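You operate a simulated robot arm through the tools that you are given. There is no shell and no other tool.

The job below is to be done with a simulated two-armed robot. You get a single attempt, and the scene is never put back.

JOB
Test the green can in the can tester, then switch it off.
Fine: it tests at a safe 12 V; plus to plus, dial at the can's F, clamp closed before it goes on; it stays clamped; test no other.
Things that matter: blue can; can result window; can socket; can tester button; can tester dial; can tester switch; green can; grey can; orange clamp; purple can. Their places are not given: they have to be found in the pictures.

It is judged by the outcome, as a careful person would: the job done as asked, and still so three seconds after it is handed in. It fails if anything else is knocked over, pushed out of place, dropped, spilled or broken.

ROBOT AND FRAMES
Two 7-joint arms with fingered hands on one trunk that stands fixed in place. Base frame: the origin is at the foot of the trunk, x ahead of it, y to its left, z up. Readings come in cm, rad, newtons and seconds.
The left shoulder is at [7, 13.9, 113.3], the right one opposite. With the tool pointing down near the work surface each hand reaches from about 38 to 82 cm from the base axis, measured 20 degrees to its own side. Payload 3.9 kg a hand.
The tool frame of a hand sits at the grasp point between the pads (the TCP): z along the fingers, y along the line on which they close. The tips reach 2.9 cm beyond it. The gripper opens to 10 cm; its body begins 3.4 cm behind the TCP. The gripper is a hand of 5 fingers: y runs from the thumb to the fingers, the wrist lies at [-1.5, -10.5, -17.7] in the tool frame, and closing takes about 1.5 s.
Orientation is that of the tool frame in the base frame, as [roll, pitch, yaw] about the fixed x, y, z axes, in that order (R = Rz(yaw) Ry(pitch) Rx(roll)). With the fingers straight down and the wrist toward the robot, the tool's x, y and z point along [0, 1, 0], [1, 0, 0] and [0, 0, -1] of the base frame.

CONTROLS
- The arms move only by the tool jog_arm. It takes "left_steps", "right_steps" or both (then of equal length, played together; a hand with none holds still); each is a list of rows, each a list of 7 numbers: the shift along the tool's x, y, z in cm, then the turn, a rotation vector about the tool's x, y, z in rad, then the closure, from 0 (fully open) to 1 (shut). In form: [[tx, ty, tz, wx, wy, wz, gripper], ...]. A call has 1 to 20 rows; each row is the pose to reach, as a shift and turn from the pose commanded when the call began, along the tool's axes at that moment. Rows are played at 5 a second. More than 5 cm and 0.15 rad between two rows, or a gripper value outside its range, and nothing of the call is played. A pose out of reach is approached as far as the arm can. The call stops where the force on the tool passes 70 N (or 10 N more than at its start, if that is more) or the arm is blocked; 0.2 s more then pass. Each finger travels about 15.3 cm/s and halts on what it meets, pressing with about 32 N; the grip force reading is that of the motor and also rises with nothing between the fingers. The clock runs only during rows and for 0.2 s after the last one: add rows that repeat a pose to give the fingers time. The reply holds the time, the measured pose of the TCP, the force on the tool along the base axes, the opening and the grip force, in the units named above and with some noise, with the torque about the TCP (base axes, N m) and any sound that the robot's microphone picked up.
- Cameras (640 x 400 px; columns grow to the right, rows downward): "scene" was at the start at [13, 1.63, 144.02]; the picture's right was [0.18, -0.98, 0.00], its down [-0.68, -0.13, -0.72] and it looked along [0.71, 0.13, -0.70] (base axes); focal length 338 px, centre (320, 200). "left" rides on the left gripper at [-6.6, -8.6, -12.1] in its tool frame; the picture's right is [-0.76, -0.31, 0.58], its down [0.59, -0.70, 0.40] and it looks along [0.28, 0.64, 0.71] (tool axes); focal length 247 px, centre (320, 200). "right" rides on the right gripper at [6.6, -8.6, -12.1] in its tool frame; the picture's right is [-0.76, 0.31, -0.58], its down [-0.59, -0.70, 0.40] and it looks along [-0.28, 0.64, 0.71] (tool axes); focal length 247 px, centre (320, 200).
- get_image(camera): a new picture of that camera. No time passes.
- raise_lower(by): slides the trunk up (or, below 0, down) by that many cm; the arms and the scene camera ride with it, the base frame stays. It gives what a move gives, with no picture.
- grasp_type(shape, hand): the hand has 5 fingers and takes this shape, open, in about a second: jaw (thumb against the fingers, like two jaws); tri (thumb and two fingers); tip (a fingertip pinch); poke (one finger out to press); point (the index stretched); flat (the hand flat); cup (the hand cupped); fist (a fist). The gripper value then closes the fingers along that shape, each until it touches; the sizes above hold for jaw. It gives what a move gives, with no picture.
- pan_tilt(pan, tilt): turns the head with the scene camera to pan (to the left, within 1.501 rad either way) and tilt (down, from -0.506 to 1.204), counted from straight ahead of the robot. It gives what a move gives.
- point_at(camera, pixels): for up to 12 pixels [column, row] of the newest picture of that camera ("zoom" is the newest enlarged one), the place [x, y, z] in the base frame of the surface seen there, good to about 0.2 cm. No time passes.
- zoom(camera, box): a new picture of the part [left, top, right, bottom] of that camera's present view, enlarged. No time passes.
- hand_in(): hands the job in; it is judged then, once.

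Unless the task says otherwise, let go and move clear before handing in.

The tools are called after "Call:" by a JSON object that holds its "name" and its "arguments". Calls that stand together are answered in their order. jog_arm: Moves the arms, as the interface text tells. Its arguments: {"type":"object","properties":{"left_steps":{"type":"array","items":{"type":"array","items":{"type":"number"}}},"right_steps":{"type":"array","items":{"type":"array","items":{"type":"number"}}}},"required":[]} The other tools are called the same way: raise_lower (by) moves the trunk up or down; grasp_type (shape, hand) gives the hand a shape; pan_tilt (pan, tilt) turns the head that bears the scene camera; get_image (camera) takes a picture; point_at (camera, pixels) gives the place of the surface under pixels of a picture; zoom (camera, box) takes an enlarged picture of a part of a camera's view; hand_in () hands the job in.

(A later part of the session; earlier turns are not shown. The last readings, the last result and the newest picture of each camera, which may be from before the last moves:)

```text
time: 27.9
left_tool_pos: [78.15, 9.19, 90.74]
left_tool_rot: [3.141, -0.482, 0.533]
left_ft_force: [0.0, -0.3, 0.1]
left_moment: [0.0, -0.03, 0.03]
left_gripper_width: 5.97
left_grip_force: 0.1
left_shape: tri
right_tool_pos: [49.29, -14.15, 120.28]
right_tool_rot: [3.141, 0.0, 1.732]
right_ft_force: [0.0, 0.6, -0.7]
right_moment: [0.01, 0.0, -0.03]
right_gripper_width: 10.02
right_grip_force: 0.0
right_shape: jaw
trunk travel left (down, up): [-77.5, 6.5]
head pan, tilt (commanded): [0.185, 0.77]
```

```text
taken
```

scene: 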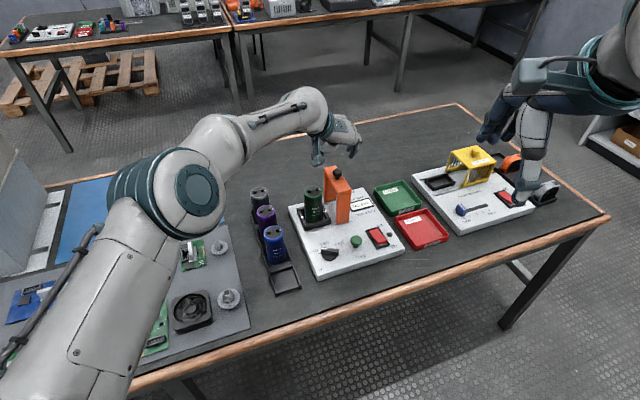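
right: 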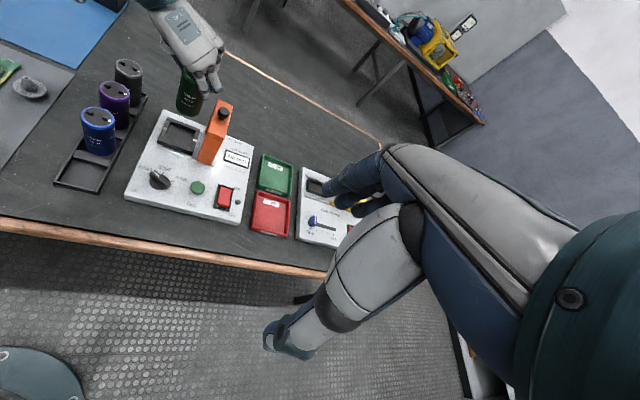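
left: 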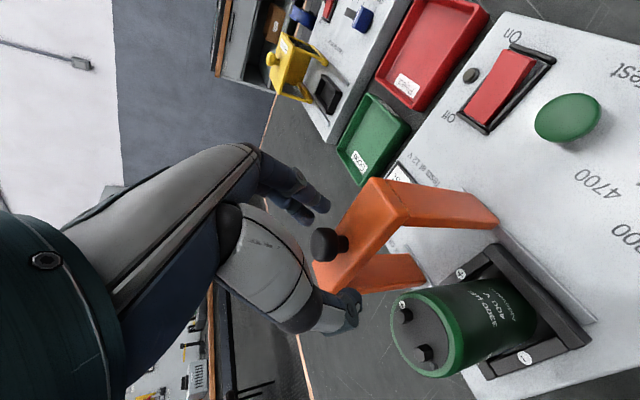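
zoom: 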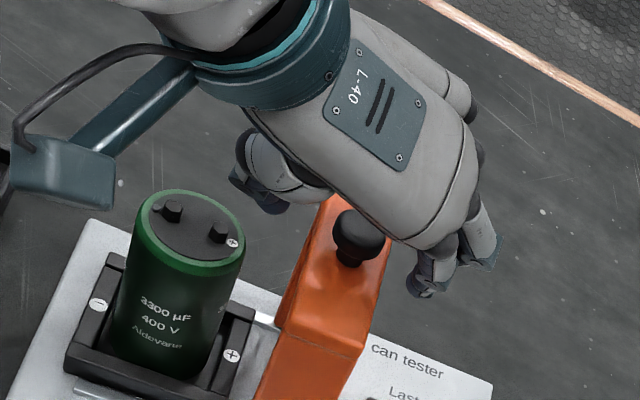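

The knob lies between thumb and fingers. I'll close on it gradually.

Call:
{"name": "jog_arm", "arguments": {"left_steps": [[0, 0, 0, 0, 0, 0, 0.55], [0, 0, 0, 0, 0, 0, 0.65], [0, 0, 0, 0, 0, 0, 0.72], [0, 0, 0, 0, 0, 0, 0.8], [0, 0, 0, 0, 0, 0, 0.9], [0, 0, 0, 0, 0, 0, 1], [0, 0, 0, 0, 0, 0, 1]]}}

Call:
{"name": "zoom", "arguments": {"camera": "scene", "box": [300, 140, 380, 220]}}

Call:
{"name": "zoom", "arguments": {"camera": "right", "box": [170, 60, 260, 150]}}

Call:
{"name": "get_image", "arguments": {"camera": "left"}}

```text
time: 29.5
left_tool_pos: [78.22, 9.15, 90.78]
left_tool_rot: [-3.141, -0.479, 0.532]
left_ft_force: [2.2, -0.4, -0.6]
left_moment: [-0.17, -0.06, 0.01]
left_gripper_width: 1.29
left_grip_force: 31.9
left_shape: tri
right_tool_pos: [49.42, -14.2, 120.33]
right_tool_rot: [-3.141, 0.0, 1.73]
right_ft_force: [-0.4, 0.6, 0.2]
right_moment: [0.02, -0.04, -0.03]
right_gripper_width: 9.97
right_grip_force: 0.1
right_shape: jaw
trunk travel left (down, up): [-77.5, 6.5]
head pan, tilt (commanded): [0.185, 0.77]
```

```text
5.00 times, centred on (340, 180) of scene
```

zoom: 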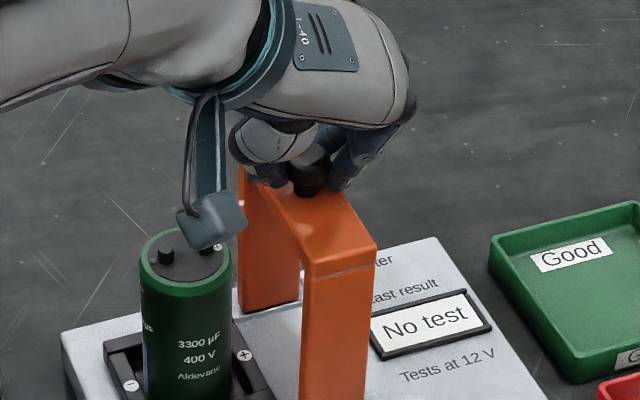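

```text
4.44 times, centred on (215, 105) of right
```

zoom: 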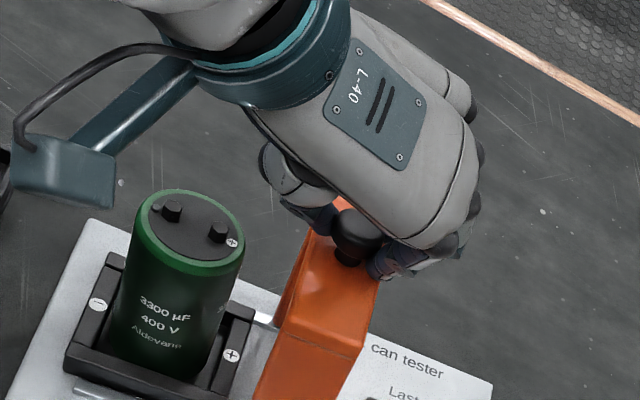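

```text
taken
```

left: 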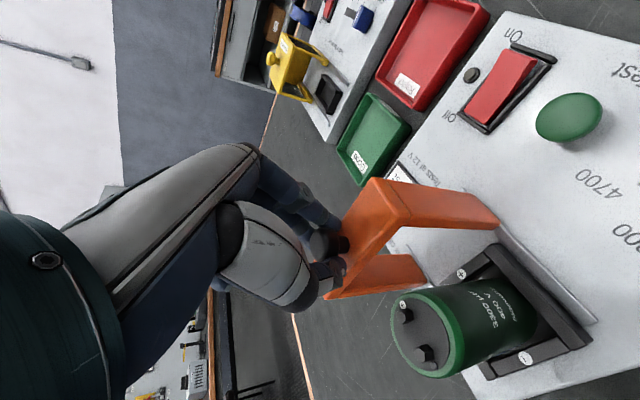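

The knob is gripped (1.29 cm opening, 31.9 N). Before sliding I'll check that the can's posts pass under the clamp's bar.

Call:
{"name": "point_at", "arguments": {"camera": "left", "pixels": [[400, 303], [422, 352], [415, 330], [425, 310], [380, 262], [395, 258], [410, 262], [420, 256], [375, 292], [400, 282], [385, 258], [372, 270]]}}

Call:
{"name": "zoom", "arguments": {"camera": "left", "box": [310, 160, 530, 380]}}

```text
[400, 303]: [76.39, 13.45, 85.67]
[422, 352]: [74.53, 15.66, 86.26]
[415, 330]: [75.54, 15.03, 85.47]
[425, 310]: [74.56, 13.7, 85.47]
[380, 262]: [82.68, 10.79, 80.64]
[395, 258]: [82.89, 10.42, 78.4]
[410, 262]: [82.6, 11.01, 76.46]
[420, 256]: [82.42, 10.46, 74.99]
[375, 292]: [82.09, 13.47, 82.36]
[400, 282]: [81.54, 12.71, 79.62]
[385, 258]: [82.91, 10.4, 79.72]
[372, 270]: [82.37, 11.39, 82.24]
```

```text
1.82 times, centred on (420, 270) of left
```

zoom: 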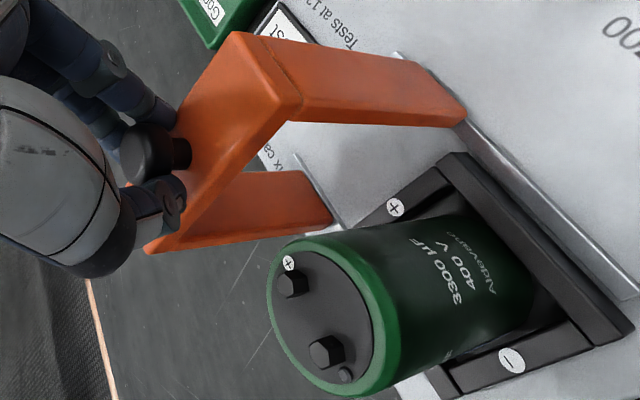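

Call:
{"name": "point_at", "arguments": {"camera": "zoom", "pixels": [[286, 118], [280, 118], [272, 127], [255, 145], [235, 168], [225, 185], [292, 112], [300, 105], [296, 95], [190, 205], [260, 130], [150, 250]]}}

```text
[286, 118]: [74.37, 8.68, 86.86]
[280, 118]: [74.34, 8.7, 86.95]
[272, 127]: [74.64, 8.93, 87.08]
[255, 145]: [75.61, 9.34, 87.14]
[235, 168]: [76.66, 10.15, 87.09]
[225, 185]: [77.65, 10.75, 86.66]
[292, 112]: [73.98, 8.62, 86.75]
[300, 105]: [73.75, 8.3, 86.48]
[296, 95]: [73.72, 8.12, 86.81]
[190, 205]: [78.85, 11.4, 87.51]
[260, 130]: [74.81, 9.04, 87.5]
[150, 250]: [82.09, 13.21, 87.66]
```

The bar's underside is ≈86.65 versus post tops ≈86.26, so it passes. I'll slide the clamp 2 cm toward the can first and check that it follows.

Call:
{"name": "jog_arm", "arguments": {"left_steps": [[0, -0.4, 0, 0, 0, 0, 1], [0, -0.8, 0, 0, 0, 0, 1], [0, -1.2, 0, 0, 0, 0, 1], [0, -1.6, 0, 0, 0, 0, 1], [0, -2.0, 0, 0, 0, 0, 1]]}}

Call:
{"name": "zoom", "arguments": {"camera": "right", "box": [150, 70, 250, 170]}}

Call:
{"name": "zoom", "arguments": {"camera": "left", "box": [310, 160, 530, 380]}}

```text
time: 30.7
left_tool_pos: [77.17, 10.88, 90.78]
left_tool_rot: [3.141, -0.48, 0.533]
left_ft_force: [-0.6, -1.9, 0.5]
left_moment: [-0.18, -0.03, 0.01]
left_gripper_width: 1.26
left_grip_force: 32.3
left_shape: tri
right_tool_pos: [49.33, -14.12, 120.28]
right_tool_rot: [-3.141, 0.002, 1.732]
right_ft_force: [0.1, -0.1, -0.3]
right_moment: [0.01, 0.03, 0.02]
right_gripper_width: 10.01
right_grip_force: 0.0
right_shape: jaw
trunk travel left (down, up): [-77.5, 6.5]
head pan, tilt (commanded): [0.185, 0.77]
```

```text
4.00 times, centred on (200, 120) of right
```

zoom: 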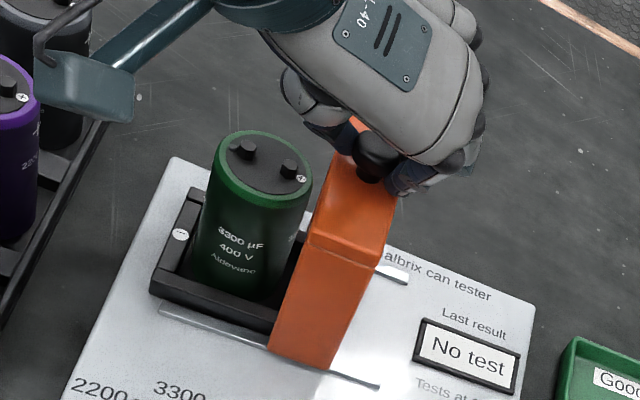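

```text
1.82 times, centred on (420, 270) of left
```

zoom: 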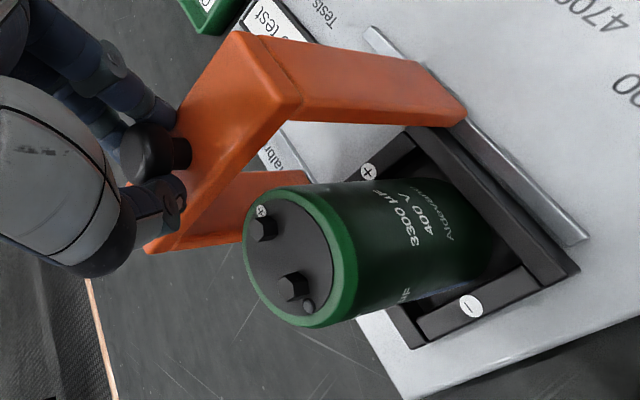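

The clamp slides along with about 2 N of drag and the can stays. I'll go another 2.4 cm and check again.

Call:
{"name": "jog_arm", "arguments": {"left_steps": [[0, -0.4, 0, 0, 0, 0, 1], [0, -0.8, 0, 0, 0, 0, 1], [0, -1.2, 0, 0, 0, 0, 1], [0, -1.6, 0, 0, 0, 0, 1], [0, -2.0, 0, 0, 0, 0, 1], [0, -2.4, 0, 0, 0, 0, 1]]}}

Call:
{"name": "zoom", "arguments": {"camera": "right", "box": [150, 70, 250, 170]}}

Call:
{"name": "zoom", "arguments": {"camera": "left", "box": [310, 160, 530, 380]}}

```text
time: 32.1
left_tool_pos: [75.97, 12.99, 90.94]
left_tool_rot: [-3.141, -0.482, 0.534]
left_ft_force: [1.8, 0.6, -1.7]
left_moment: [-0.1, -0.03, 0.04]
left_gripper_width: 1.25
left_grip_force: 32.3
left_shape: tri
right_tool_pos: [49.37, -14.12, 120.28]
right_tool_rot: [3.141, 0.001, 1.731]
right_ft_force: [-0.5, 0.0, -0.4]
right_moment: [0.01, -0.01, -0.02]
right_gripper_width: 9.98
right_grip_force: 0.1
right_shape: jaw
trunk travel left (down, up): [-77.5, 6.5]
head pan, tilt (commanded): [0.185, 0.77]
```

```text
4.00 times, centred on (200, 120) of right
```

zoom: 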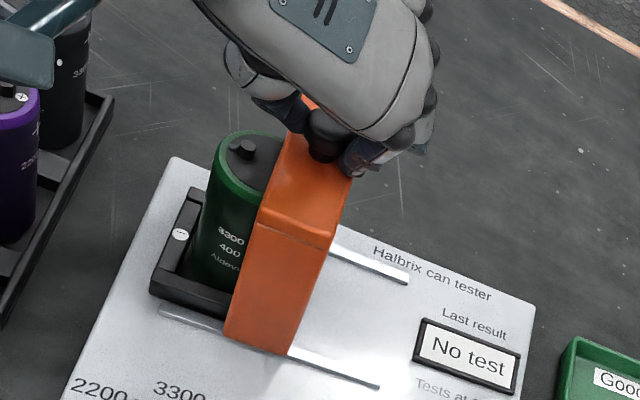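

```text
1.82 times, centred on (420, 270) of left
```

zoom: 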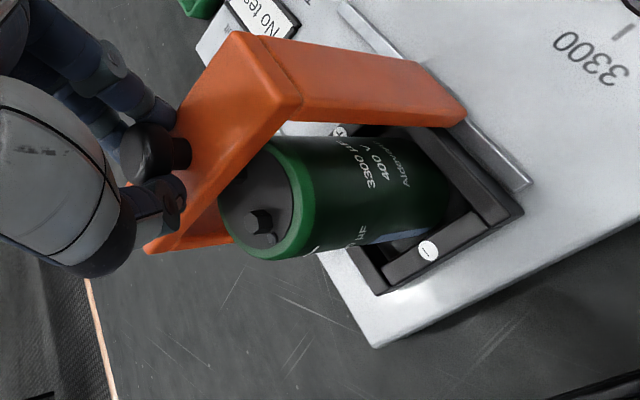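

The plus post passed under the bar. I'll slide on 2.2 cm to the centred position.

Call:
{"name": "jog_arm", "arguments": {"left_steps": [[0, -0.4, 0, 0, 0, 0, 1], [0, -0.8, 0, 0, 0, 0, 1], [0, -1.2, 0, 0, 0, 0, 1], [0, -1.6, 0, 0, 0, 0, 1], [0, -2.0, 0, 0, 0, 0, 1], [0, -2.2, 0, 0, 0, 0, 1]]}}

Call:
{"name": "zoom", "arguments": {"camera": "right", "box": [150, 70, 250, 170]}}

Call:
{"name": "zoom", "arguments": {"camera": "left", "box": [310, 160, 530, 380]}}

Call:
{"name": "zoom", "arguments": {"camera": "scene", "box": [280, 150, 380, 250]}}

```text
time: 33.5
left_tool_pos: [74.98, 14.62, 90.78]
left_tool_rot: [-3.141, -0.48, 0.532]
left_ft_force: [0.4, -2.0, -3.3]
left_moment: [-0.14, -0.01, -0.02]
left_gripper_width: 1.25
left_grip_force: 32.1
left_shape: tri
right_tool_pos: [49.28, -14.2, 120.34]
right_tool_rot: [-3.141, 0.0, 1.73]
right_ft_force: [0.1, 0.0, 0.0]
right_moment: [0.01, 0.0, 0.02]
right_gripper_width: 9.98
right_grip_force: 0.0
right_shape: jaw
trunk travel left (down, up): [-77.5, 6.5]
head pan, tilt (commanded): [0.185, 0.77]
```

```text
4.00 times, centred on (200, 120) of right
```

zoom: 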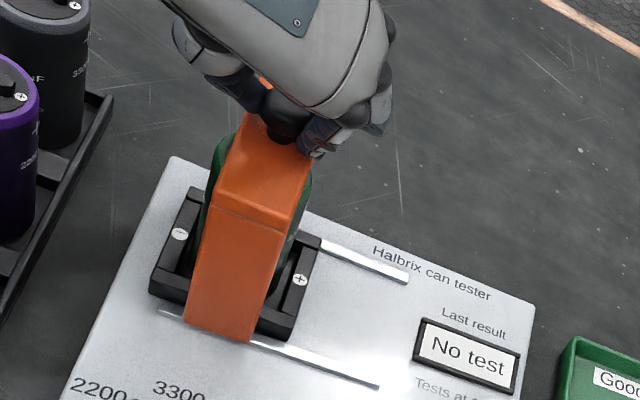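

```text
1.82 times, centred on (420, 270) of left
```

zoom: 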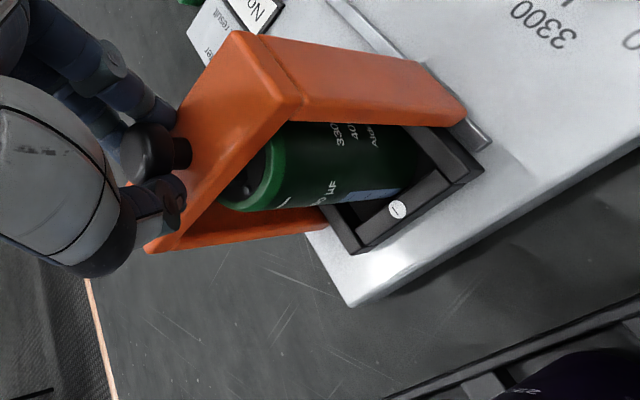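

```text
4.00 times, centred on (330, 200) of scene
```

zoom: 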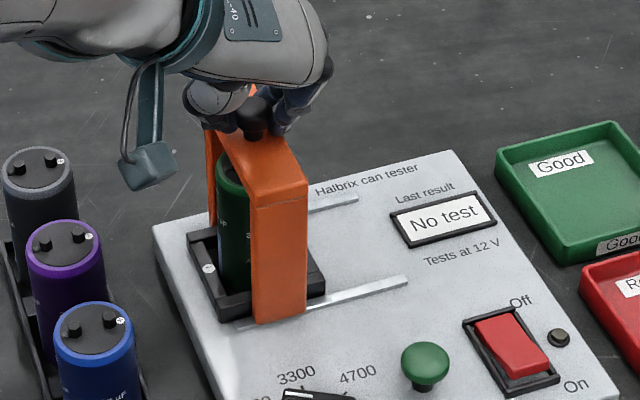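

The clamp is now over the can. I'll nudge it another 0.5 cm in small steps to feel for the end stop.

Call:
{"name": "jog_arm", "arguments": {"left_steps": [[0, -0.1, 0, 0, 0, 0, 1], [0, -0.2, 0, 0, 0, 0, 1], [0, -0.3, 0, 0, 0, 0, 1], [0, -0.4, 0, 0, 0, 0, 1], [0, -0.5, 0, 0, 0, 0, 1]]}}

Call:
{"name": "zoom", "arguments": {"camera": "right", "box": [150, 70, 250, 170]}}

```text
time: 34.7
left_tool_pos: [74.79, 14.99, 90.88]
left_tool_rot: [-3.14, -0.479, 0.532]
left_ft_force: [7.4, -9.8, -0.2]
left_moment: [-0.38, -0.12, -0.1]
left_gripper_width: 1.22
left_grip_force: 31.9
left_shape: tri
right_tool_pos: [49.42, -14.31, 120.22]
right_tool_rot: [-3.139, -0.001, 1.731]
right_ft_force: [-0.6, 0.0, 0.4]
right_moment: [0.02, -0.01, 0.01]
right_gripper_width: 9.99
right_grip_force: 0.1
right_shape: jaw
trunk travel left (down, up): [-77.5, 6.5]
head pan, tilt (commanded): [0.185, 0.77]
```

```text
4.00 times, centred on (200, 120) of right
```

zoom: 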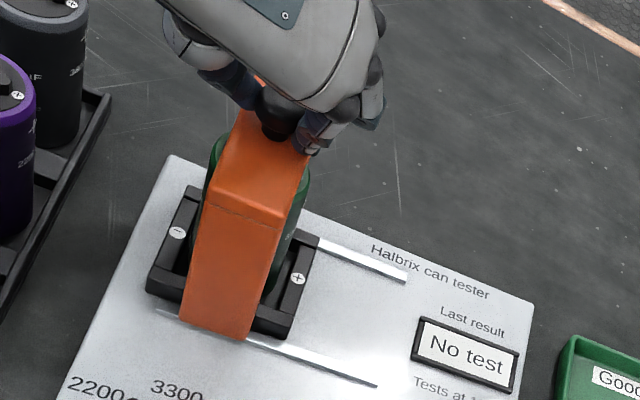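

About 12 N of resistance along the rail: the clamp is at its end stop. I'll relax slightly, open the fingers and lift off the knob.

Call:
{"name": "jog_arm", "arguments": {"left_steps": [[0, 0.12, 0, 0, 0, 0, 1], [0, 0.12, 0, 0, 0, 0, 0.85], [0, 0.12, 0, 0, 0, 0, 0.75], [0, 0.12, 0, 0, 0, 0, 0.65], [0, 0.12, 0, 0, 0, 0, 0.55], [0, 0.12, 0, 0, 0, 0, 0.5], [0, 0.12, -0.8, 0, 0, 0, 0.5], [0, 0.12, -2, 0, 0, 0, 0.5], [0, 0.12, -4, 0, 0, 0, 0.5], [0, 0.12, -6.5, 0, 0, 0, 0.5], [0, 0.12, -9, 0, 0, 0, 0.5]]}}

Call:
{"name": "zoom", "arguments": {"camera": "scene", "box": [280, 150, 380, 250]}}

Call:
{"name": "zoom", "arguments": {"camera": "right", "box": [120, 60, 260, 200]}}

Call:
{"name": "get_image", "arguments": {"camera": "left"}}

```text
time: 37.1
left_tool_pos: [71.08, 13.08, 98.93]
left_tool_rot: [3.141, -0.482, 0.532]
left_ft_force: [0.1, 0.4, -0.1]
left_moment: [-0.03, -0.03, 0.03]
left_gripper_width: 4.99
left_grip_force: 0.1
left_shape: tri
right_tool_pos: [49.19, -14.2, 120.43]
right_tool_rot: [-3.141, 0.0, 1.732]
right_ft_force: [0.0, 0.0, -0.6]
right_moment: [0.0, -0.04, 0.01]
right_gripper_width: 9.98
right_grip_force: 0.0
right_shape: jaw
trunk travel left (down, up): [-77.5, 6.5]
head pan, tilt (commanded): [0.185, 0.77]
```

```text
4.00 times, centred on (330, 200) of scene
```

zoom: 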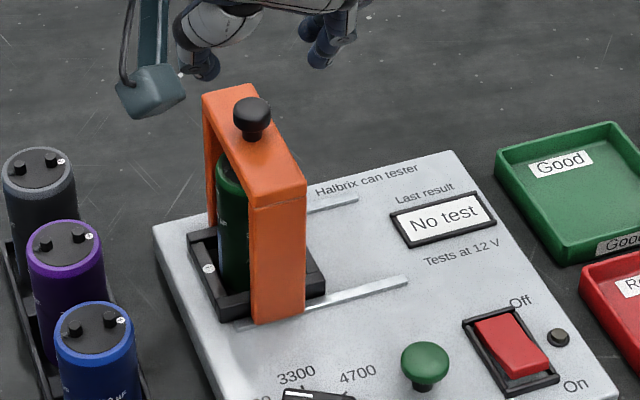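

```text
2.86 times, centred on (190, 130) of right
```

zoom: 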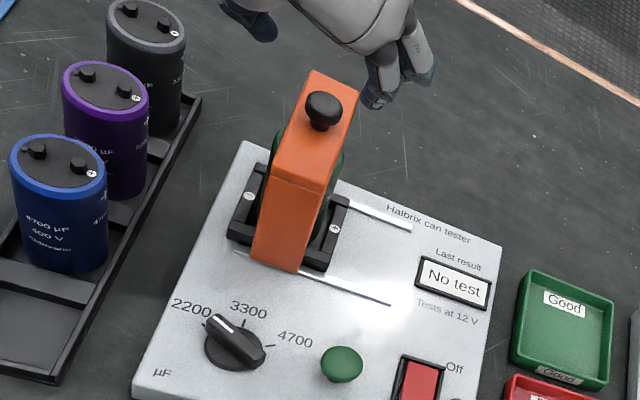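

```text
taken
```

left: 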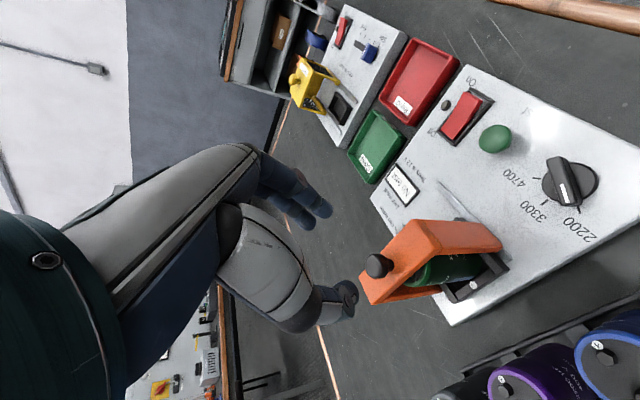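

The clamp is closed over the can and stayed there. Next the dial: I'll bring the left hand upright above it (centre ≈[63.8, 8.6]) with the yaw turned so the fingers straddle the pointer bar.

Call:
{"name": "jog_arm", "arguments": {"left_steps": [[-1.8, 0.03, 0.36, 0, -0.08, 0, 0.6], [-3.6, 0.06, 0.72, 0, -0.16, 0, 0.7], [-5.4, 0.09, 1.08, 0, -0.24, 0, 0.7], [-7.2, 0.11, 1.45, 0, -0.32, 0, 0.7], [-9.0, 0.14, 1.81, 0, -0.4, 0, 0.7], [-10.78, 0.17, 2.17, 0, -0.48, 0, 0.7], [-10.78, 0.17, 2.17, 0, -0.48, 0, 0.7]]}}

Call:
{"name": "jog_arm", "arguments": {"left_steps": [[0, 0, 0.6, 0, 0, -0.13, 0.7], [0, 0, 1.2, 0, 0, -0.26, 0.7], [0, 0, 1.8, 0, 0, -0.39, 0.7], [0, 0, 2.4, 0, 0, -0.52, 0.7], [0, 0, 3.0, 0, 0, -0.65, 0.7], [0, 0, 3.6, 0, 0, -0.78, 0.7], [0, 0, 4.2, 0, 0, -0.91, 0.7], [0, 0, 5, 0, 0, -1.038, 0.7], [0, 0, 5, 0, 0, -1.038, 0.7], [0, 0, 5, 0, 0, -1.038, 0.7]]}}

Call:
{"name": "get_image", "arguments": {"camera": "scene"}}

Call:
{"name": "zoom", "arguments": {"camera": "right", "box": [100, 90, 260, 230]}}

Call:
{"name": "get_image", "arguments": {"camera": "left"}}

```text
time: 38.7
left_tool_pos: [63.98, 8.42, 91.98]
left_tool_rot: [-3.141, 0.0, 0.533]
left_ft_force: [1.1, -0.4, -1.0]
left_moment: [0.0, -0.02, -0.01]
left_gripper_width: 3.03
left_grip_force: 0.1
left_shape: tri
right_tool_pos: [49.29, -14.15, 120.3]
right_tool_rot: [-3.141, 0.0, 1.731]
right_ft_force: [-0.6, -0.4, -0.7]
right_moment: [0.02, 0.01, 0.0]
right_gripper_width: 9.97
right_grip_force: 0.1
right_shape: jaw
trunk travel left (down, up): [-77.5, 6.5]
head pan, tilt (commanded): [0.185, 0.77]
```

```text
time: 40.9
left_tool_pos: [63.97, 8.47, 86.99]
left_tool_rot: [3.141, -0.001, 1.573]
left_ft_force: [-0.3, 0.6, 0.3]
left_moment: [0.0, 0.02, 0.0]
left_gripper_width: 3.01
left_grip_force: 0.0
left_shape: tri
right_tool_pos: [49.18, -14.19, 120.42]
right_tool_rot: [3.14, -0.002, 1.731]
right_ft_force: [0.5, -0.7, -0.5]
right_moment: [0.0, 0.01, -0.02]
right_gripper_width: 9.98
right_grip_force: 0.1
right_shape: jaw
trunk travel left (down, up): [-77.5, 6.5]
head pan, tilt (commanded): [0.185, 0.77]
```

```text
taken
```

scene: 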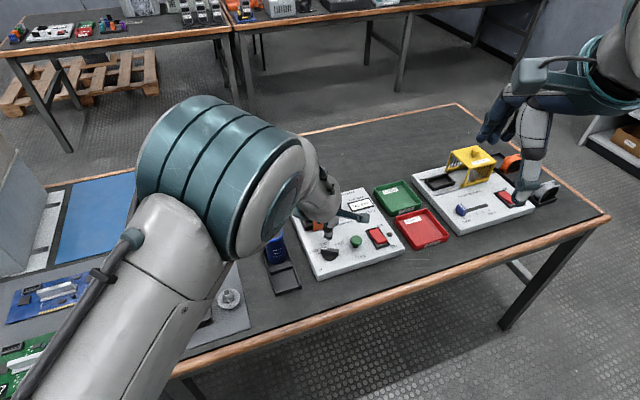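

```text
2.86 times, centred on (180, 160) of right
```

zoom: 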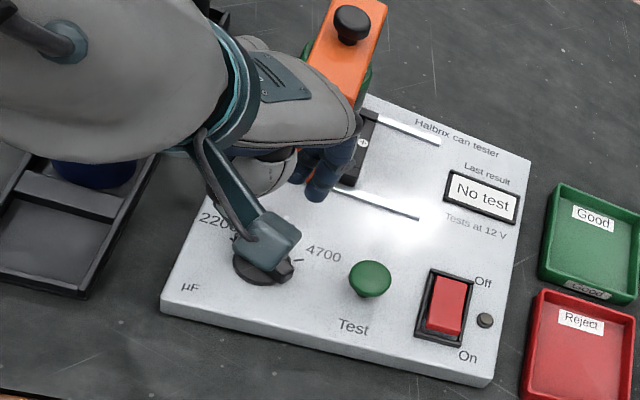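

```text
taken
```

left: 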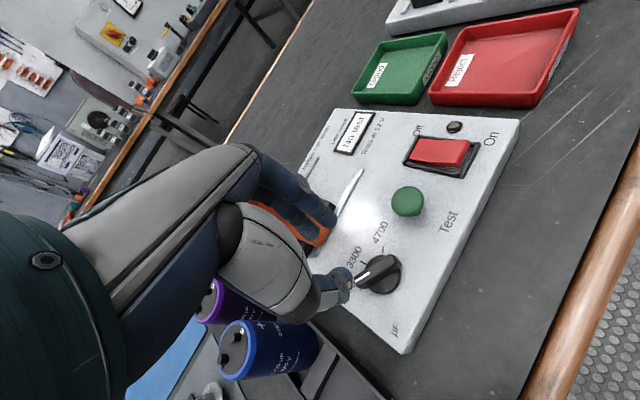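

I'll re-measure the dial bar from the left camera: stripe end near (363,277), other end near (396,263).

Call:
{"name": "zoom", "arguments": {"camera": "left", "box": [290, 200, 430, 340]}}

```text
2.86 times, centred on (360, 270) of left
```

zoom: 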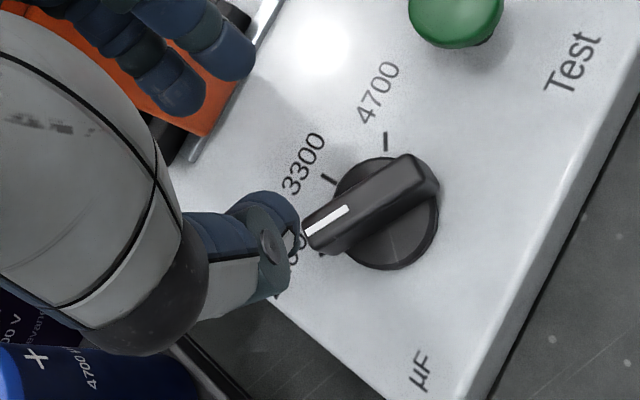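

Call:
{"name": "point_at", "arguments": {"camera": "zoom", "pixels": [[305, 230], [350, 208], [405, 170], [425, 178], [335, 235], [320, 245], [430, 200], [385, 140], [325, 178], [415, 250], [365, 165], [360, 255]]}}

Call:
{"name": "point_at", "arguments": {"camera": "left", "pixels": [[345, 283], [335, 270], [352, 287], [330, 212], [310, 232], [322, 215], [350, 275]]}}

```text
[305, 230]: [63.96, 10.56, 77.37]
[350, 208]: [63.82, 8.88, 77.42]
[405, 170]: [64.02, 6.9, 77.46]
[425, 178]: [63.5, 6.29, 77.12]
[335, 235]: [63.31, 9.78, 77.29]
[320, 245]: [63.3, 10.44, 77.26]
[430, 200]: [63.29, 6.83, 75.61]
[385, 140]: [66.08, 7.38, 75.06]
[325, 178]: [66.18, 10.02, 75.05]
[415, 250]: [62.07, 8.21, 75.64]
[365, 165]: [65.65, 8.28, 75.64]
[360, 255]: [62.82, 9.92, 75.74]
```

```text
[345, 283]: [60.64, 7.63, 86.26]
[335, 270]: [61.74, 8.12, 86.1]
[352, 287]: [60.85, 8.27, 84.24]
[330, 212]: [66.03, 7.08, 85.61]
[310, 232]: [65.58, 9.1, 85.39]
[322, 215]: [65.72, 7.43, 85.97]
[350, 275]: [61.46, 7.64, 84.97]
```

Bar centre ≈[63.7, 8.45], top 77.4, disc top 75.65; the fingertips straddle it. I'll go down to leave the tips just above the disc.

Call:
{"name": "jog_arm", "arguments": {"left_steps": [[0, -0.2, 1.5, 0, 0, 0, 0.7], [0, -0.2, 3, 0, 0, 0, 0.7], [0, -0.2, 4.5, 0, 0, 0, 0.7], [0, -0.2, 6, 0, 0, 0, 0.7], [0, -0.2, 7.2, 0, 0, 0, 0.7], [0, -0.2, 8.1, 0, 0, 0, 0.7], [0, -0.2, 8.1, 0, 0, 0, 0.7]]}}

Call:
{"name": "zoom", "arguments": {"camera": "left", "box": [290, 190, 430, 330]}}

Call:
{"name": "zoom", "arguments": {"camera": "right", "box": [100, 90, 260, 230]}}

```text
time: 42.5
left_tool_pos: [63.54, 8.6, 79.01]
left_tool_rot: [3.14, 0.001, 1.57]
left_ft_force: [-0.4, 0.2, 0.5]
left_moment: [0.0, -0.01, 0.0]
left_gripper_width: 3.02
left_grip_force: 0.1
left_shape: tri
right_tool_pos: [49.23, -14.22, 120.38]
right_tool_rot: [-3.141, 0.001, 1.731]
right_ft_force: [0.2, 0.4, -0.6]
right_moment: [-0.02, -0.01, -0.02]
right_gripper_width: 9.99
right_grip_force: 0.2
right_shape: jaw
trunk travel left (down, up): [-77.5, 6.5]
head pan, tilt (commanded): [0.185, 0.77]
```

```text
2.86 times, centred on (360, 260) of left
```

zoom: 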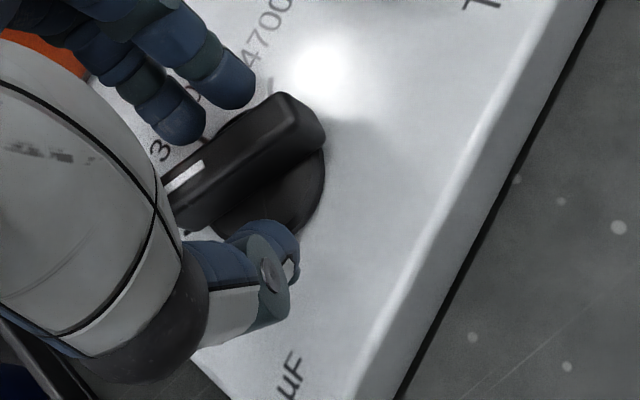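

```text
2.86 times, centred on (180, 160) of right
```

zoom: 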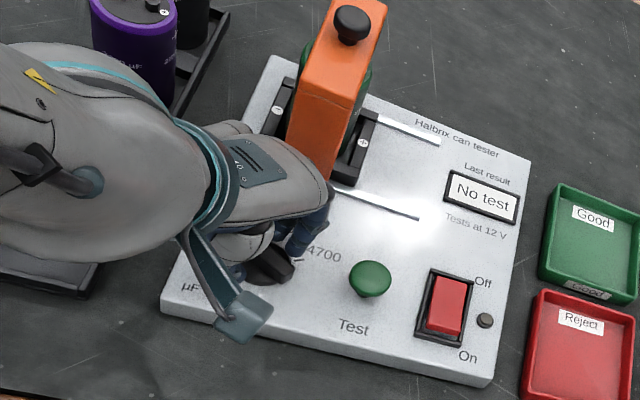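

The bar sits between fingers and thumb. I'll close on it gently.

Call:
{"name": "jog_arm", "arguments": {"left_steps": [[0, 0, 0, 0, 0, 0, 0.78], [0, 0, 0, 0, 0, 0, 0.84], [0, 0, 0, 0, 0, 0, 0.9], [0, 0, 0, 0, 0, 0, 0.95], [0, 0, 0, 0, 0, 0, 1], [0, 0, 0, 0, 0, 0, 1]]}}

Call:
{"name": "zoom", "arguments": {"camera": "left", "box": [290, 190, 430, 330]}}

```text
time: 43.9
left_tool_pos: [63.47, 8.59, 78.94]
left_tool_rot: [-3.141, 0.0, 1.57]
left_ft_force: [2.9, -0.2, 0.0]
left_moment: [0.05, -0.15, -0.01]
left_gripper_width: 0.64
left_grip_force: 32.1
left_shape: tri
right_tool_pos: [49.24, -14.19, 120.31]
right_tool_rot: [-3.141, 0.001, 1.731]
right_ft_force: [-0.2, -0.2, 0.3]
right_moment: [-0.04, 0.0, 0.02]
right_gripper_width: 9.97
right_grip_force: 0.0
right_shape: jaw
trunk travel left (down, up): [-77.5, 6.5]
head pan, tilt (commanded): [0.185, 0.77]
```

```text
2.86 times, centred on (360, 260) of left
```

zoom: 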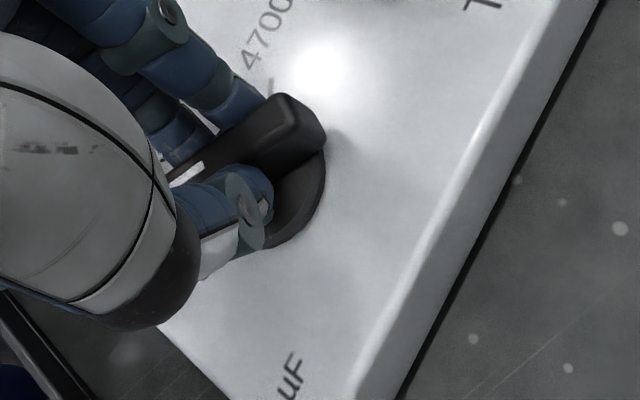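

The bar is held (0.64 cm). I'll turn it clockwise (seen from above) about 59° around the dial's axis.

Call:
{"name": "jog_arm", "arguments": {"left_steps": [[0.01, 0.02, 0, 0, 0, 0.13, 1], [0.02, 0.04, 0, 0, 0, 0.26, 1], [0.03, 0.06, 0, 0, 0, 0.39, 1], [0.04, 0.08, 0, 0, 0, 0.52, 1], [0.05, 0.1, 0, 0, 0, 0.65, 1], [0.06, 0.12, 0, 0, 0, 0.78, 1], [0.07, 0.14, 0, 0, 0, 0.91, 1], [0.08, 0.16, 0, 0, 0, 1.03, 1], [0.08, 0.16, 0, 0, 0, 1.03, 1]]}}

Call:
{"name": "get_image", "arguments": {"camera": "left"}}

Call:
{"name": "zoom", "arguments": {"camera": "scene", "box": [290, 200, 390, 290]}}

Call:
{"name": "zoom", "arguments": {"camera": "right", "box": [100, 90, 260, 230]}}

```text
time: 45.9
left_tool_pos: [63.95, 8.79, 78.76]
left_tool_rot: [3.14, -0.002, 0.541]
left_ft_force: [3.1, 7.0, 5.1]
left_moment: [0.09, -0.07, 0.05]
left_gripper_width: 0.63
left_grip_force: 31.9
left_shape: tri
right_tool_pos: [49.15, -14.09, 120.35]
right_tool_rot: [3.141, -0.002, 1.732]
right_ft_force: [0.1, 0.5, -0.5]
right_moment: [-0.01, 0.02, 0.0]
right_gripper_width: 9.99
right_grip_force: 0.0
right_shape: jaw
trunk travel left (down, up): [-77.5, 6.5]
head pan, tilt (commanded): [0.185, 0.77]
```

```text
taken
```

left: 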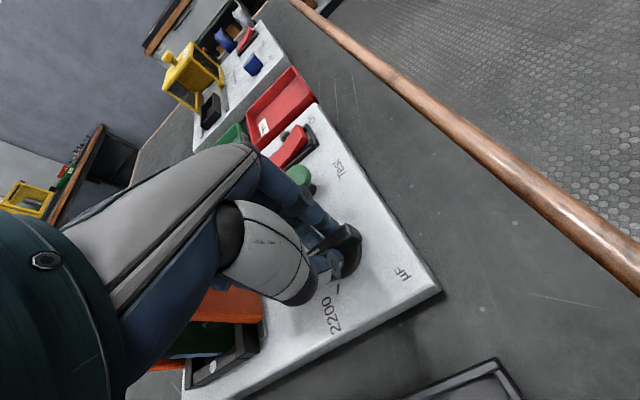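

```text
4.44 times, centred on (340, 245) of scene
```

zoom: 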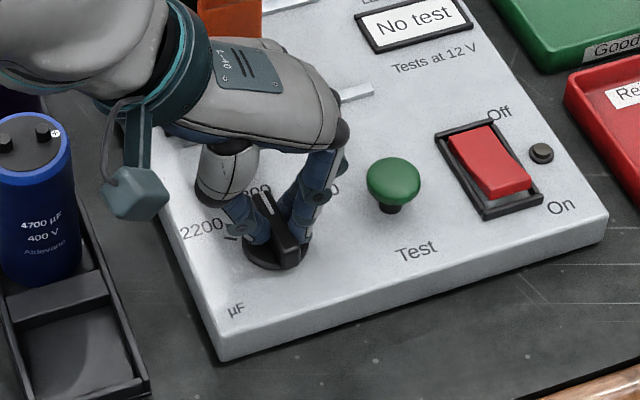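

```text
2.86 times, centred on (180, 160) of right
```

zoom: 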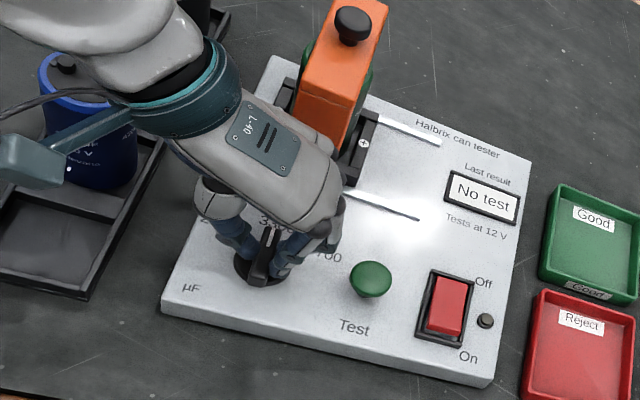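

The bar turned with the hand to about 3300. There's a ~8 N side load, so I'll ease the hand to relax it, then open the fingers and look.

Call:
{"name": "jog_arm", "arguments": {"left_steps": [[0.08, -0.07, -0.05, 0, 0, 0, 1], [0.17, -0.13, -0.1, 0, 0, 0, 1]]}}

Call:
{"name": "zoom", "arguments": {"camera": "scene", "box": [310, 220, 370, 270]}}

```text
time: 46.5
left_tool_pos: [63.78, 8.72, 79.05]
left_tool_rot: [3.14, 0.003, 0.539]
left_ft_force: [0.8, 1.5, 2.6]
left_moment: [-0.04, -0.07, -0.02]
left_gripper_width: 0.61
left_grip_force: 31.8
left_shape: tri
right_tool_pos: [49.29, -14.23, 120.37]
right_tool_rot: [-3.142, 0.0, 1.732]
right_ft_force: [0.7, 0.7, -0.2]
right_moment: [-0.02, 0.0, -0.01]
right_gripper_width: 9.96
right_grip_force: 0.1
right_shape: jaw
trunk travel left (down, up): [-77.5, 6.5]
head pan, tilt (commanded): [0.185, 0.77]
```

```text
8.00 times, centred on (340, 245) of scene
```

zoom: 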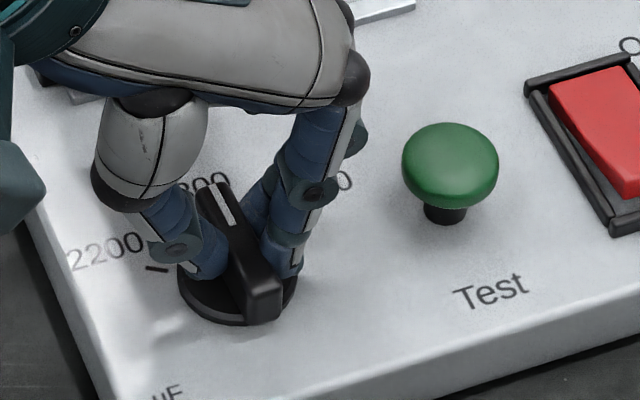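

Call:
{"name": "point_at", "arguments": {"camera": "zoom", "pixels": [[216, 190], [230, 222], [250, 262], [262, 288], [155, 268], [207, 188], [276, 282]]}}

Call:
{"name": "jog_arm", "arguments": {"left_steps": [[0, 0, 0, 0, 0, 0, 0.93], [0, 0, 0, 0, 0, 0, 0.88], [0, 0, 0, 0, 0, 0, 0.82], [0, 0, 0, 0, 0, 0, 0.75], [0, 0, 0, 0, 0, 0, 0.7], [0, 0, -1.5, 0, 0, 0, 0.7], [0, 0, -3.5, 0, 0, 0, 0.7], [0, 0, -6, 0, 0, 0, 0.7], [0, 0, -9, 0, 0, 0, 0.7], [0, 0, -13, 0, 0, 0, 0.7]]}}

Call:
{"name": "zoom", "arguments": {"camera": "scene", "box": [310, 220, 370, 270]}}

Call:
{"name": "zoom", "arguments": {"camera": "right", "box": [120, 140, 220, 230]}}

```text
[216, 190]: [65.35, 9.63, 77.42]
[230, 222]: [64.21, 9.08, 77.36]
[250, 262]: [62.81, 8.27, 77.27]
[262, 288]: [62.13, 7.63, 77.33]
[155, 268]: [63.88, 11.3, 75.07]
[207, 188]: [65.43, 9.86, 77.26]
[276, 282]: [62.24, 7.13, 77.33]
```

```text
time: 48.7
left_tool_pos: [63.66, 8.84, 92.07]
left_tool_rot: [-3.14, 0.003, 0.542]
left_ft_force: [-0.6, -0.7, -0.1]
left_moment: [-0.01, -0.01, -0.01]
left_gripper_width: 2.95
left_grip_force: 0.1
left_shape: tri
right_tool_pos: [49.18, -14.22, 120.44]
right_tool_rot: [3.142, -0.001, 1.732]
right_ft_force: [0.3, 0.1, 0.0]
right_moment: [-0.01, 0.02, -0.01]
right_gripper_width: 9.99
right_grip_force: 0.0
right_shape: jaw
trunk travel left (down, up): [-77.5, 6.5]
head pan, tilt (commanded): [0.185, 0.77]
```

```text
8.00 times, centred on (340, 245) of scene
```

zoom: 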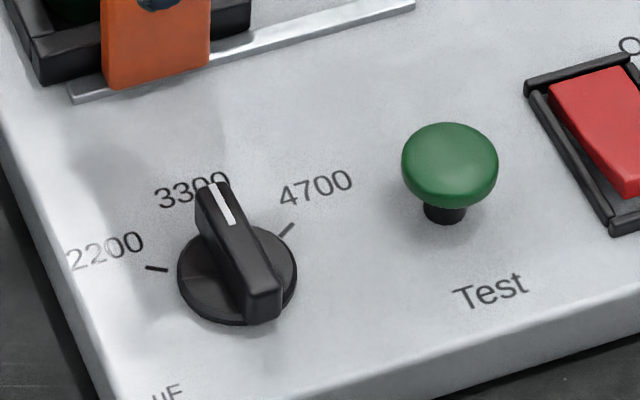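

```text
4.44 times, centred on (170, 185) of right
```

zoom: 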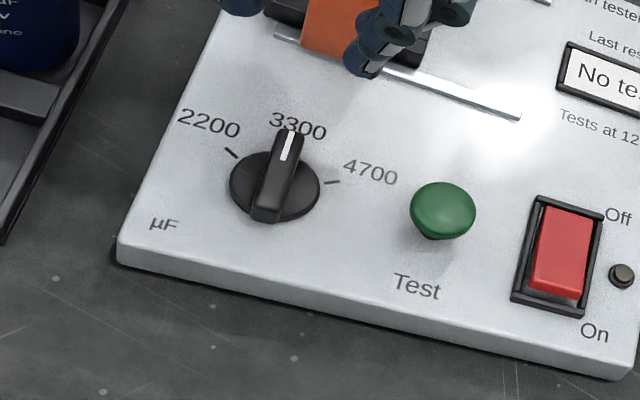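

The pointer now reads 3300. I'll verify its angle numerically against the 2200 and 4700 ticks.

Call:
{"name": "point_at", "arguments": {"camera": "zoom", "pixels": [[232, 153], [332, 182], [291, 135], [282, 158], [275, 133], [302, 135], [252, 205], [278, 208], [265, 205], [268, 150], [298, 152], [288, 148]]}}

Call:
{"name": "zoom", "arguments": {"camera": "scene", "box": [320, 230, 350, 265]}}

```text
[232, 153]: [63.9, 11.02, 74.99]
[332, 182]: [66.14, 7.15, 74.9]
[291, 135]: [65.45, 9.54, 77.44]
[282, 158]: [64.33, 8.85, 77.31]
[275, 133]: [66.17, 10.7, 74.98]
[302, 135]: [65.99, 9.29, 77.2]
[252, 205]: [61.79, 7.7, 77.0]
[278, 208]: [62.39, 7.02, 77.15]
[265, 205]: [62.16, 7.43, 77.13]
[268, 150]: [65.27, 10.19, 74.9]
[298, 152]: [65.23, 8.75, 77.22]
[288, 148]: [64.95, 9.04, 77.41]
```

```text
11.43 times, centred on (335, 248) of scene
```

zoom: 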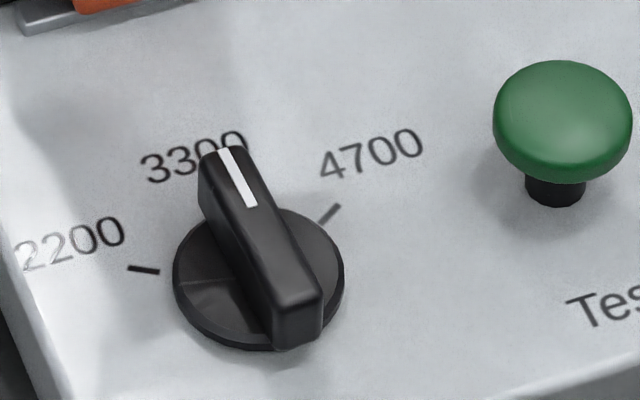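

Pointer angle ≈32°, matching the 3300 tick (≈33°). I'll retract the left hand and shape the right hand to poke for the switch and button.

Call:
{"name": "jog_arm", "arguments": {"left_steps": [[-0.4, -2.57, -1.9, 0, 0, 0, 0.7], [-0.8, -5.14, -3.8, 0, 0, 0, 0.7], [-1.2, -7.7, -5.5, 0, 0, 0, 0.7], [-1.6, -10.3, -7, 0, 0, 0, 0.7], [-2.0, -12.9, -8, 0, 0, 0, 0.7], [-2.4, -15.4, -8, 0, 0, 0, 0.7], [-2.4, -15.4, -8, 0, 0, 0, 0.7]]}}

Call:
{"name": "grasp_type", "arguments": {"hand": "right", "shape": "poke"}}

Call:
{"name": "get_image", "arguments": {"camera": "scene"}}

Call:
{"name": "get_image", "arguments": {"camera": "left"}}

Call:
{"name": "get_image", "arguments": {"camera": "right"}}

```text
time: 50.3
left_tool_pos: [53.94, 20.73, 100.05]
left_tool_rot: [3.141, 0.001, 0.542]
left_ft_force: [-0.3, 0.0, 0.3]
left_moment: [-0.01, -0.02, 0.0]
left_gripper_width: 2.97
left_grip_force: 0.1
left_shape: tri
right_tool_pos: [49.28, -14.19, 120.4]
right_tool_rot: [3.141, 0.002, 1.73]
right_ft_force: [-0.5, -0.3, 1.2]
right_moment: [0.05, -0.02, 0.0]
right_gripper_width: 9.98
right_grip_force: 0.1
right_shape: jaw
trunk travel left (down, up): [-77.5, 6.5]
head pan, tilt (commanded): [0.185, 0.77]
```

```text
time: 51.2
left_tool_pos: [53.82, 20.89, 100.02]
left_tool_rot: [3.14, 0.001, 0.542]
left_ft_force: [0.4, -1.0, -0.7]
left_moment: [0.01, 0.01, 0.03]
left_gripper_width: 2.98
left_grip_force: 0.1
left_shape: tri
right_tool_pos: [49.18, -14.18, 120.37]
right_tool_rot: [3.141, 0.0, 1.733]
right_ft_force: [1.3, 0.5, 0.7]
right_moment: [0.01, -0.02, -0.01]
right_gripper_width: 0.0
right_grip_force: 0.0
right_shape: poke
trunk travel left (down, up): [-77.5, 6.5]
head pan, tilt (commanded): [0.185, 0.77]
```

```text
taken
```

scene: 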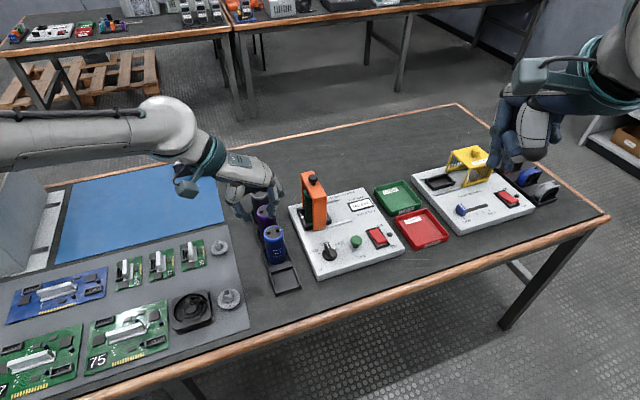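

```text
taken
```

left: 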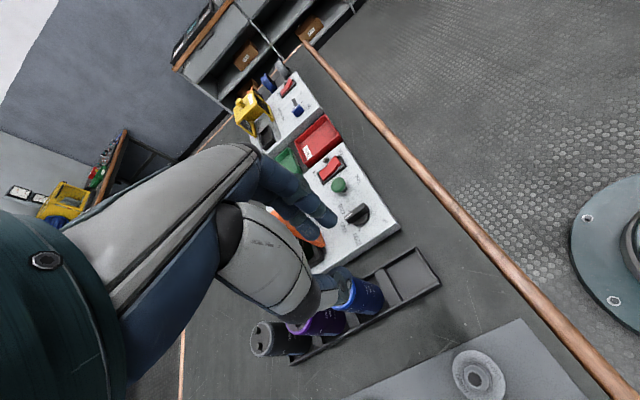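

```text
taken
```

right: 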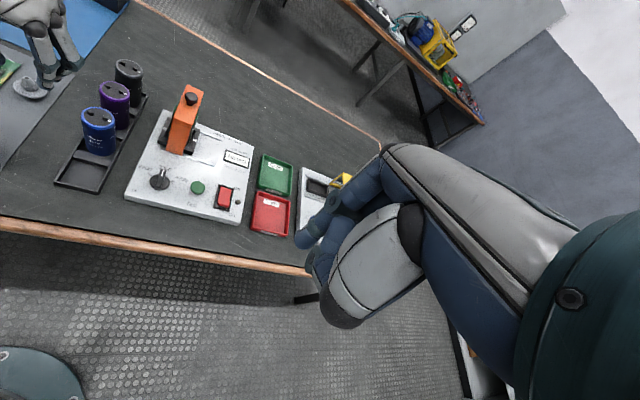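

The right hand now has one finger out, tip near (303,240) in its own picture. I'll locate that tip relative to the tool frame.

Call:
{"name": "zoom", "arguments": {"camera": "right", "box": [270, 150, 420, 300]}}

Call:
{"name": "zoom", "arguments": {"camera": "scene", "box": [470, 90, 570, 210]}}

Call:
{"name": "point_at", "arguments": {"camera": "right", "pixels": [[303, 240], [300, 236], [310, 243], [315, 232], [330, 215], [325, 225], [345, 195], [320, 265]]}}

```text
2.67 times, centred on (345, 225) of right
```

zoom: 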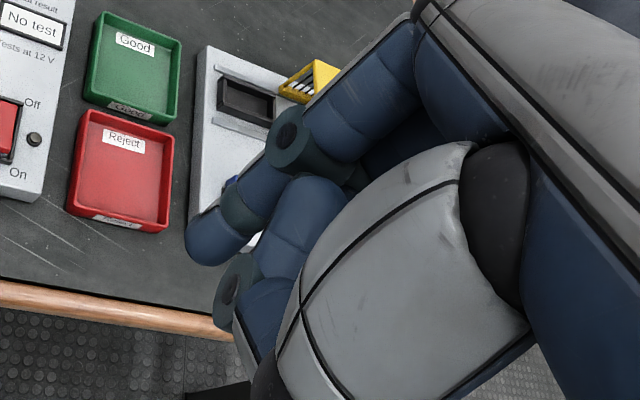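

```text
3.33 times, centred on (520, 150) of scene
```

zoom: 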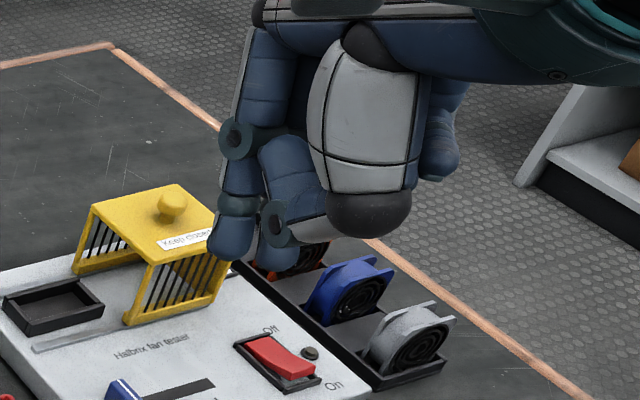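

```text
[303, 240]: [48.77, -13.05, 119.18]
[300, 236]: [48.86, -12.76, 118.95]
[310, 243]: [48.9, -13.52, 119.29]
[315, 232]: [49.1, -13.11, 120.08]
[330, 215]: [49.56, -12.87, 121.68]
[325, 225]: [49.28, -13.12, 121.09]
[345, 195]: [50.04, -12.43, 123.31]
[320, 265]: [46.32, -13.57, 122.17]
```

Call:
{"name": "point_at", "arguments": {"camera": "zoom", "pixels": [[230, 255], [212, 245], [250, 245], [230, 235], [230, 215], [215, 225], [255, 225], [232, 180], [285, 265], [300, 235]]}}

```text
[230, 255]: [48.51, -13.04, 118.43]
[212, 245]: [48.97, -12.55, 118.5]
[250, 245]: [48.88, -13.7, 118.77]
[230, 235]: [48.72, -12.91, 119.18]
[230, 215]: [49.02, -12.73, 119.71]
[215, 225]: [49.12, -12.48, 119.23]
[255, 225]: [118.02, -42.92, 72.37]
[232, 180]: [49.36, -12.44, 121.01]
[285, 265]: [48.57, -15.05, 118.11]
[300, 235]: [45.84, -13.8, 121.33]
```

In the poke shape the thumb tip sits as low as the index tip (z≈118.1 both), so I'll compare with the pointing shape.

Call:
{"name": "grasp_type", "arguments": {"hand": "right", "shape": "point"}}

Call:
{"name": "zoom", "arguments": {"camera": "right", "box": [240, 130, 420, 300]}}

Call:
{"name": "zoom", "arguments": {"camera": "scene", "box": [470, 90, 570, 210]}}

```text
time: 52.1
left_tool_pos: [53.98, 20.73, 99.98]
left_tool_rot: [3.14, -0.001, 0.541]
left_ft_force: [-1.3, -0.4, -0.2]
left_moment: [0.0, 0.01, -0.04]
left_gripper_width: 2.99
left_grip_force: 0.1
left_shape: tri
right_tool_pos: [49.23, -14.11, 120.24]
right_tool_rot: [-3.14, -0.002, 1.732]
right_ft_force: [0.0, 0.1, -0.1]
right_moment: [-0.01, -0.01, -0.01]
right_gripper_width: 0.02
right_grip_force: 0.0
right_shape: point
trunk travel left (down, up): [-77.5, 6.5]
head pan, tilt (commanded): [0.185, 0.77]
```

```text
2.35 times, centred on (330, 215) of right
```

zoom: 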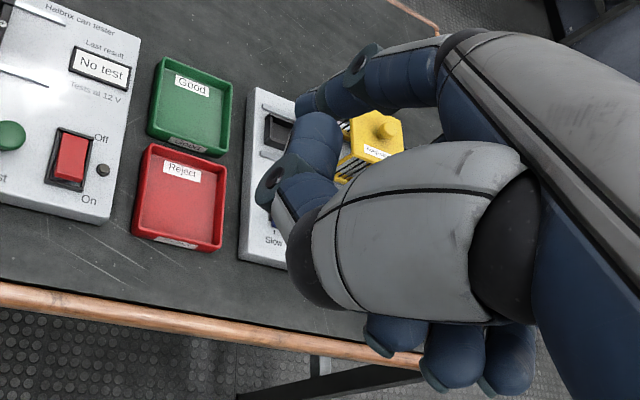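

```text
3.33 times, centred on (520, 150) of scene
```

zoom: 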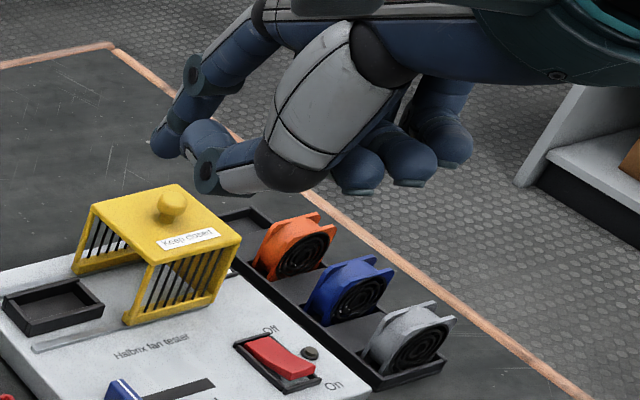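

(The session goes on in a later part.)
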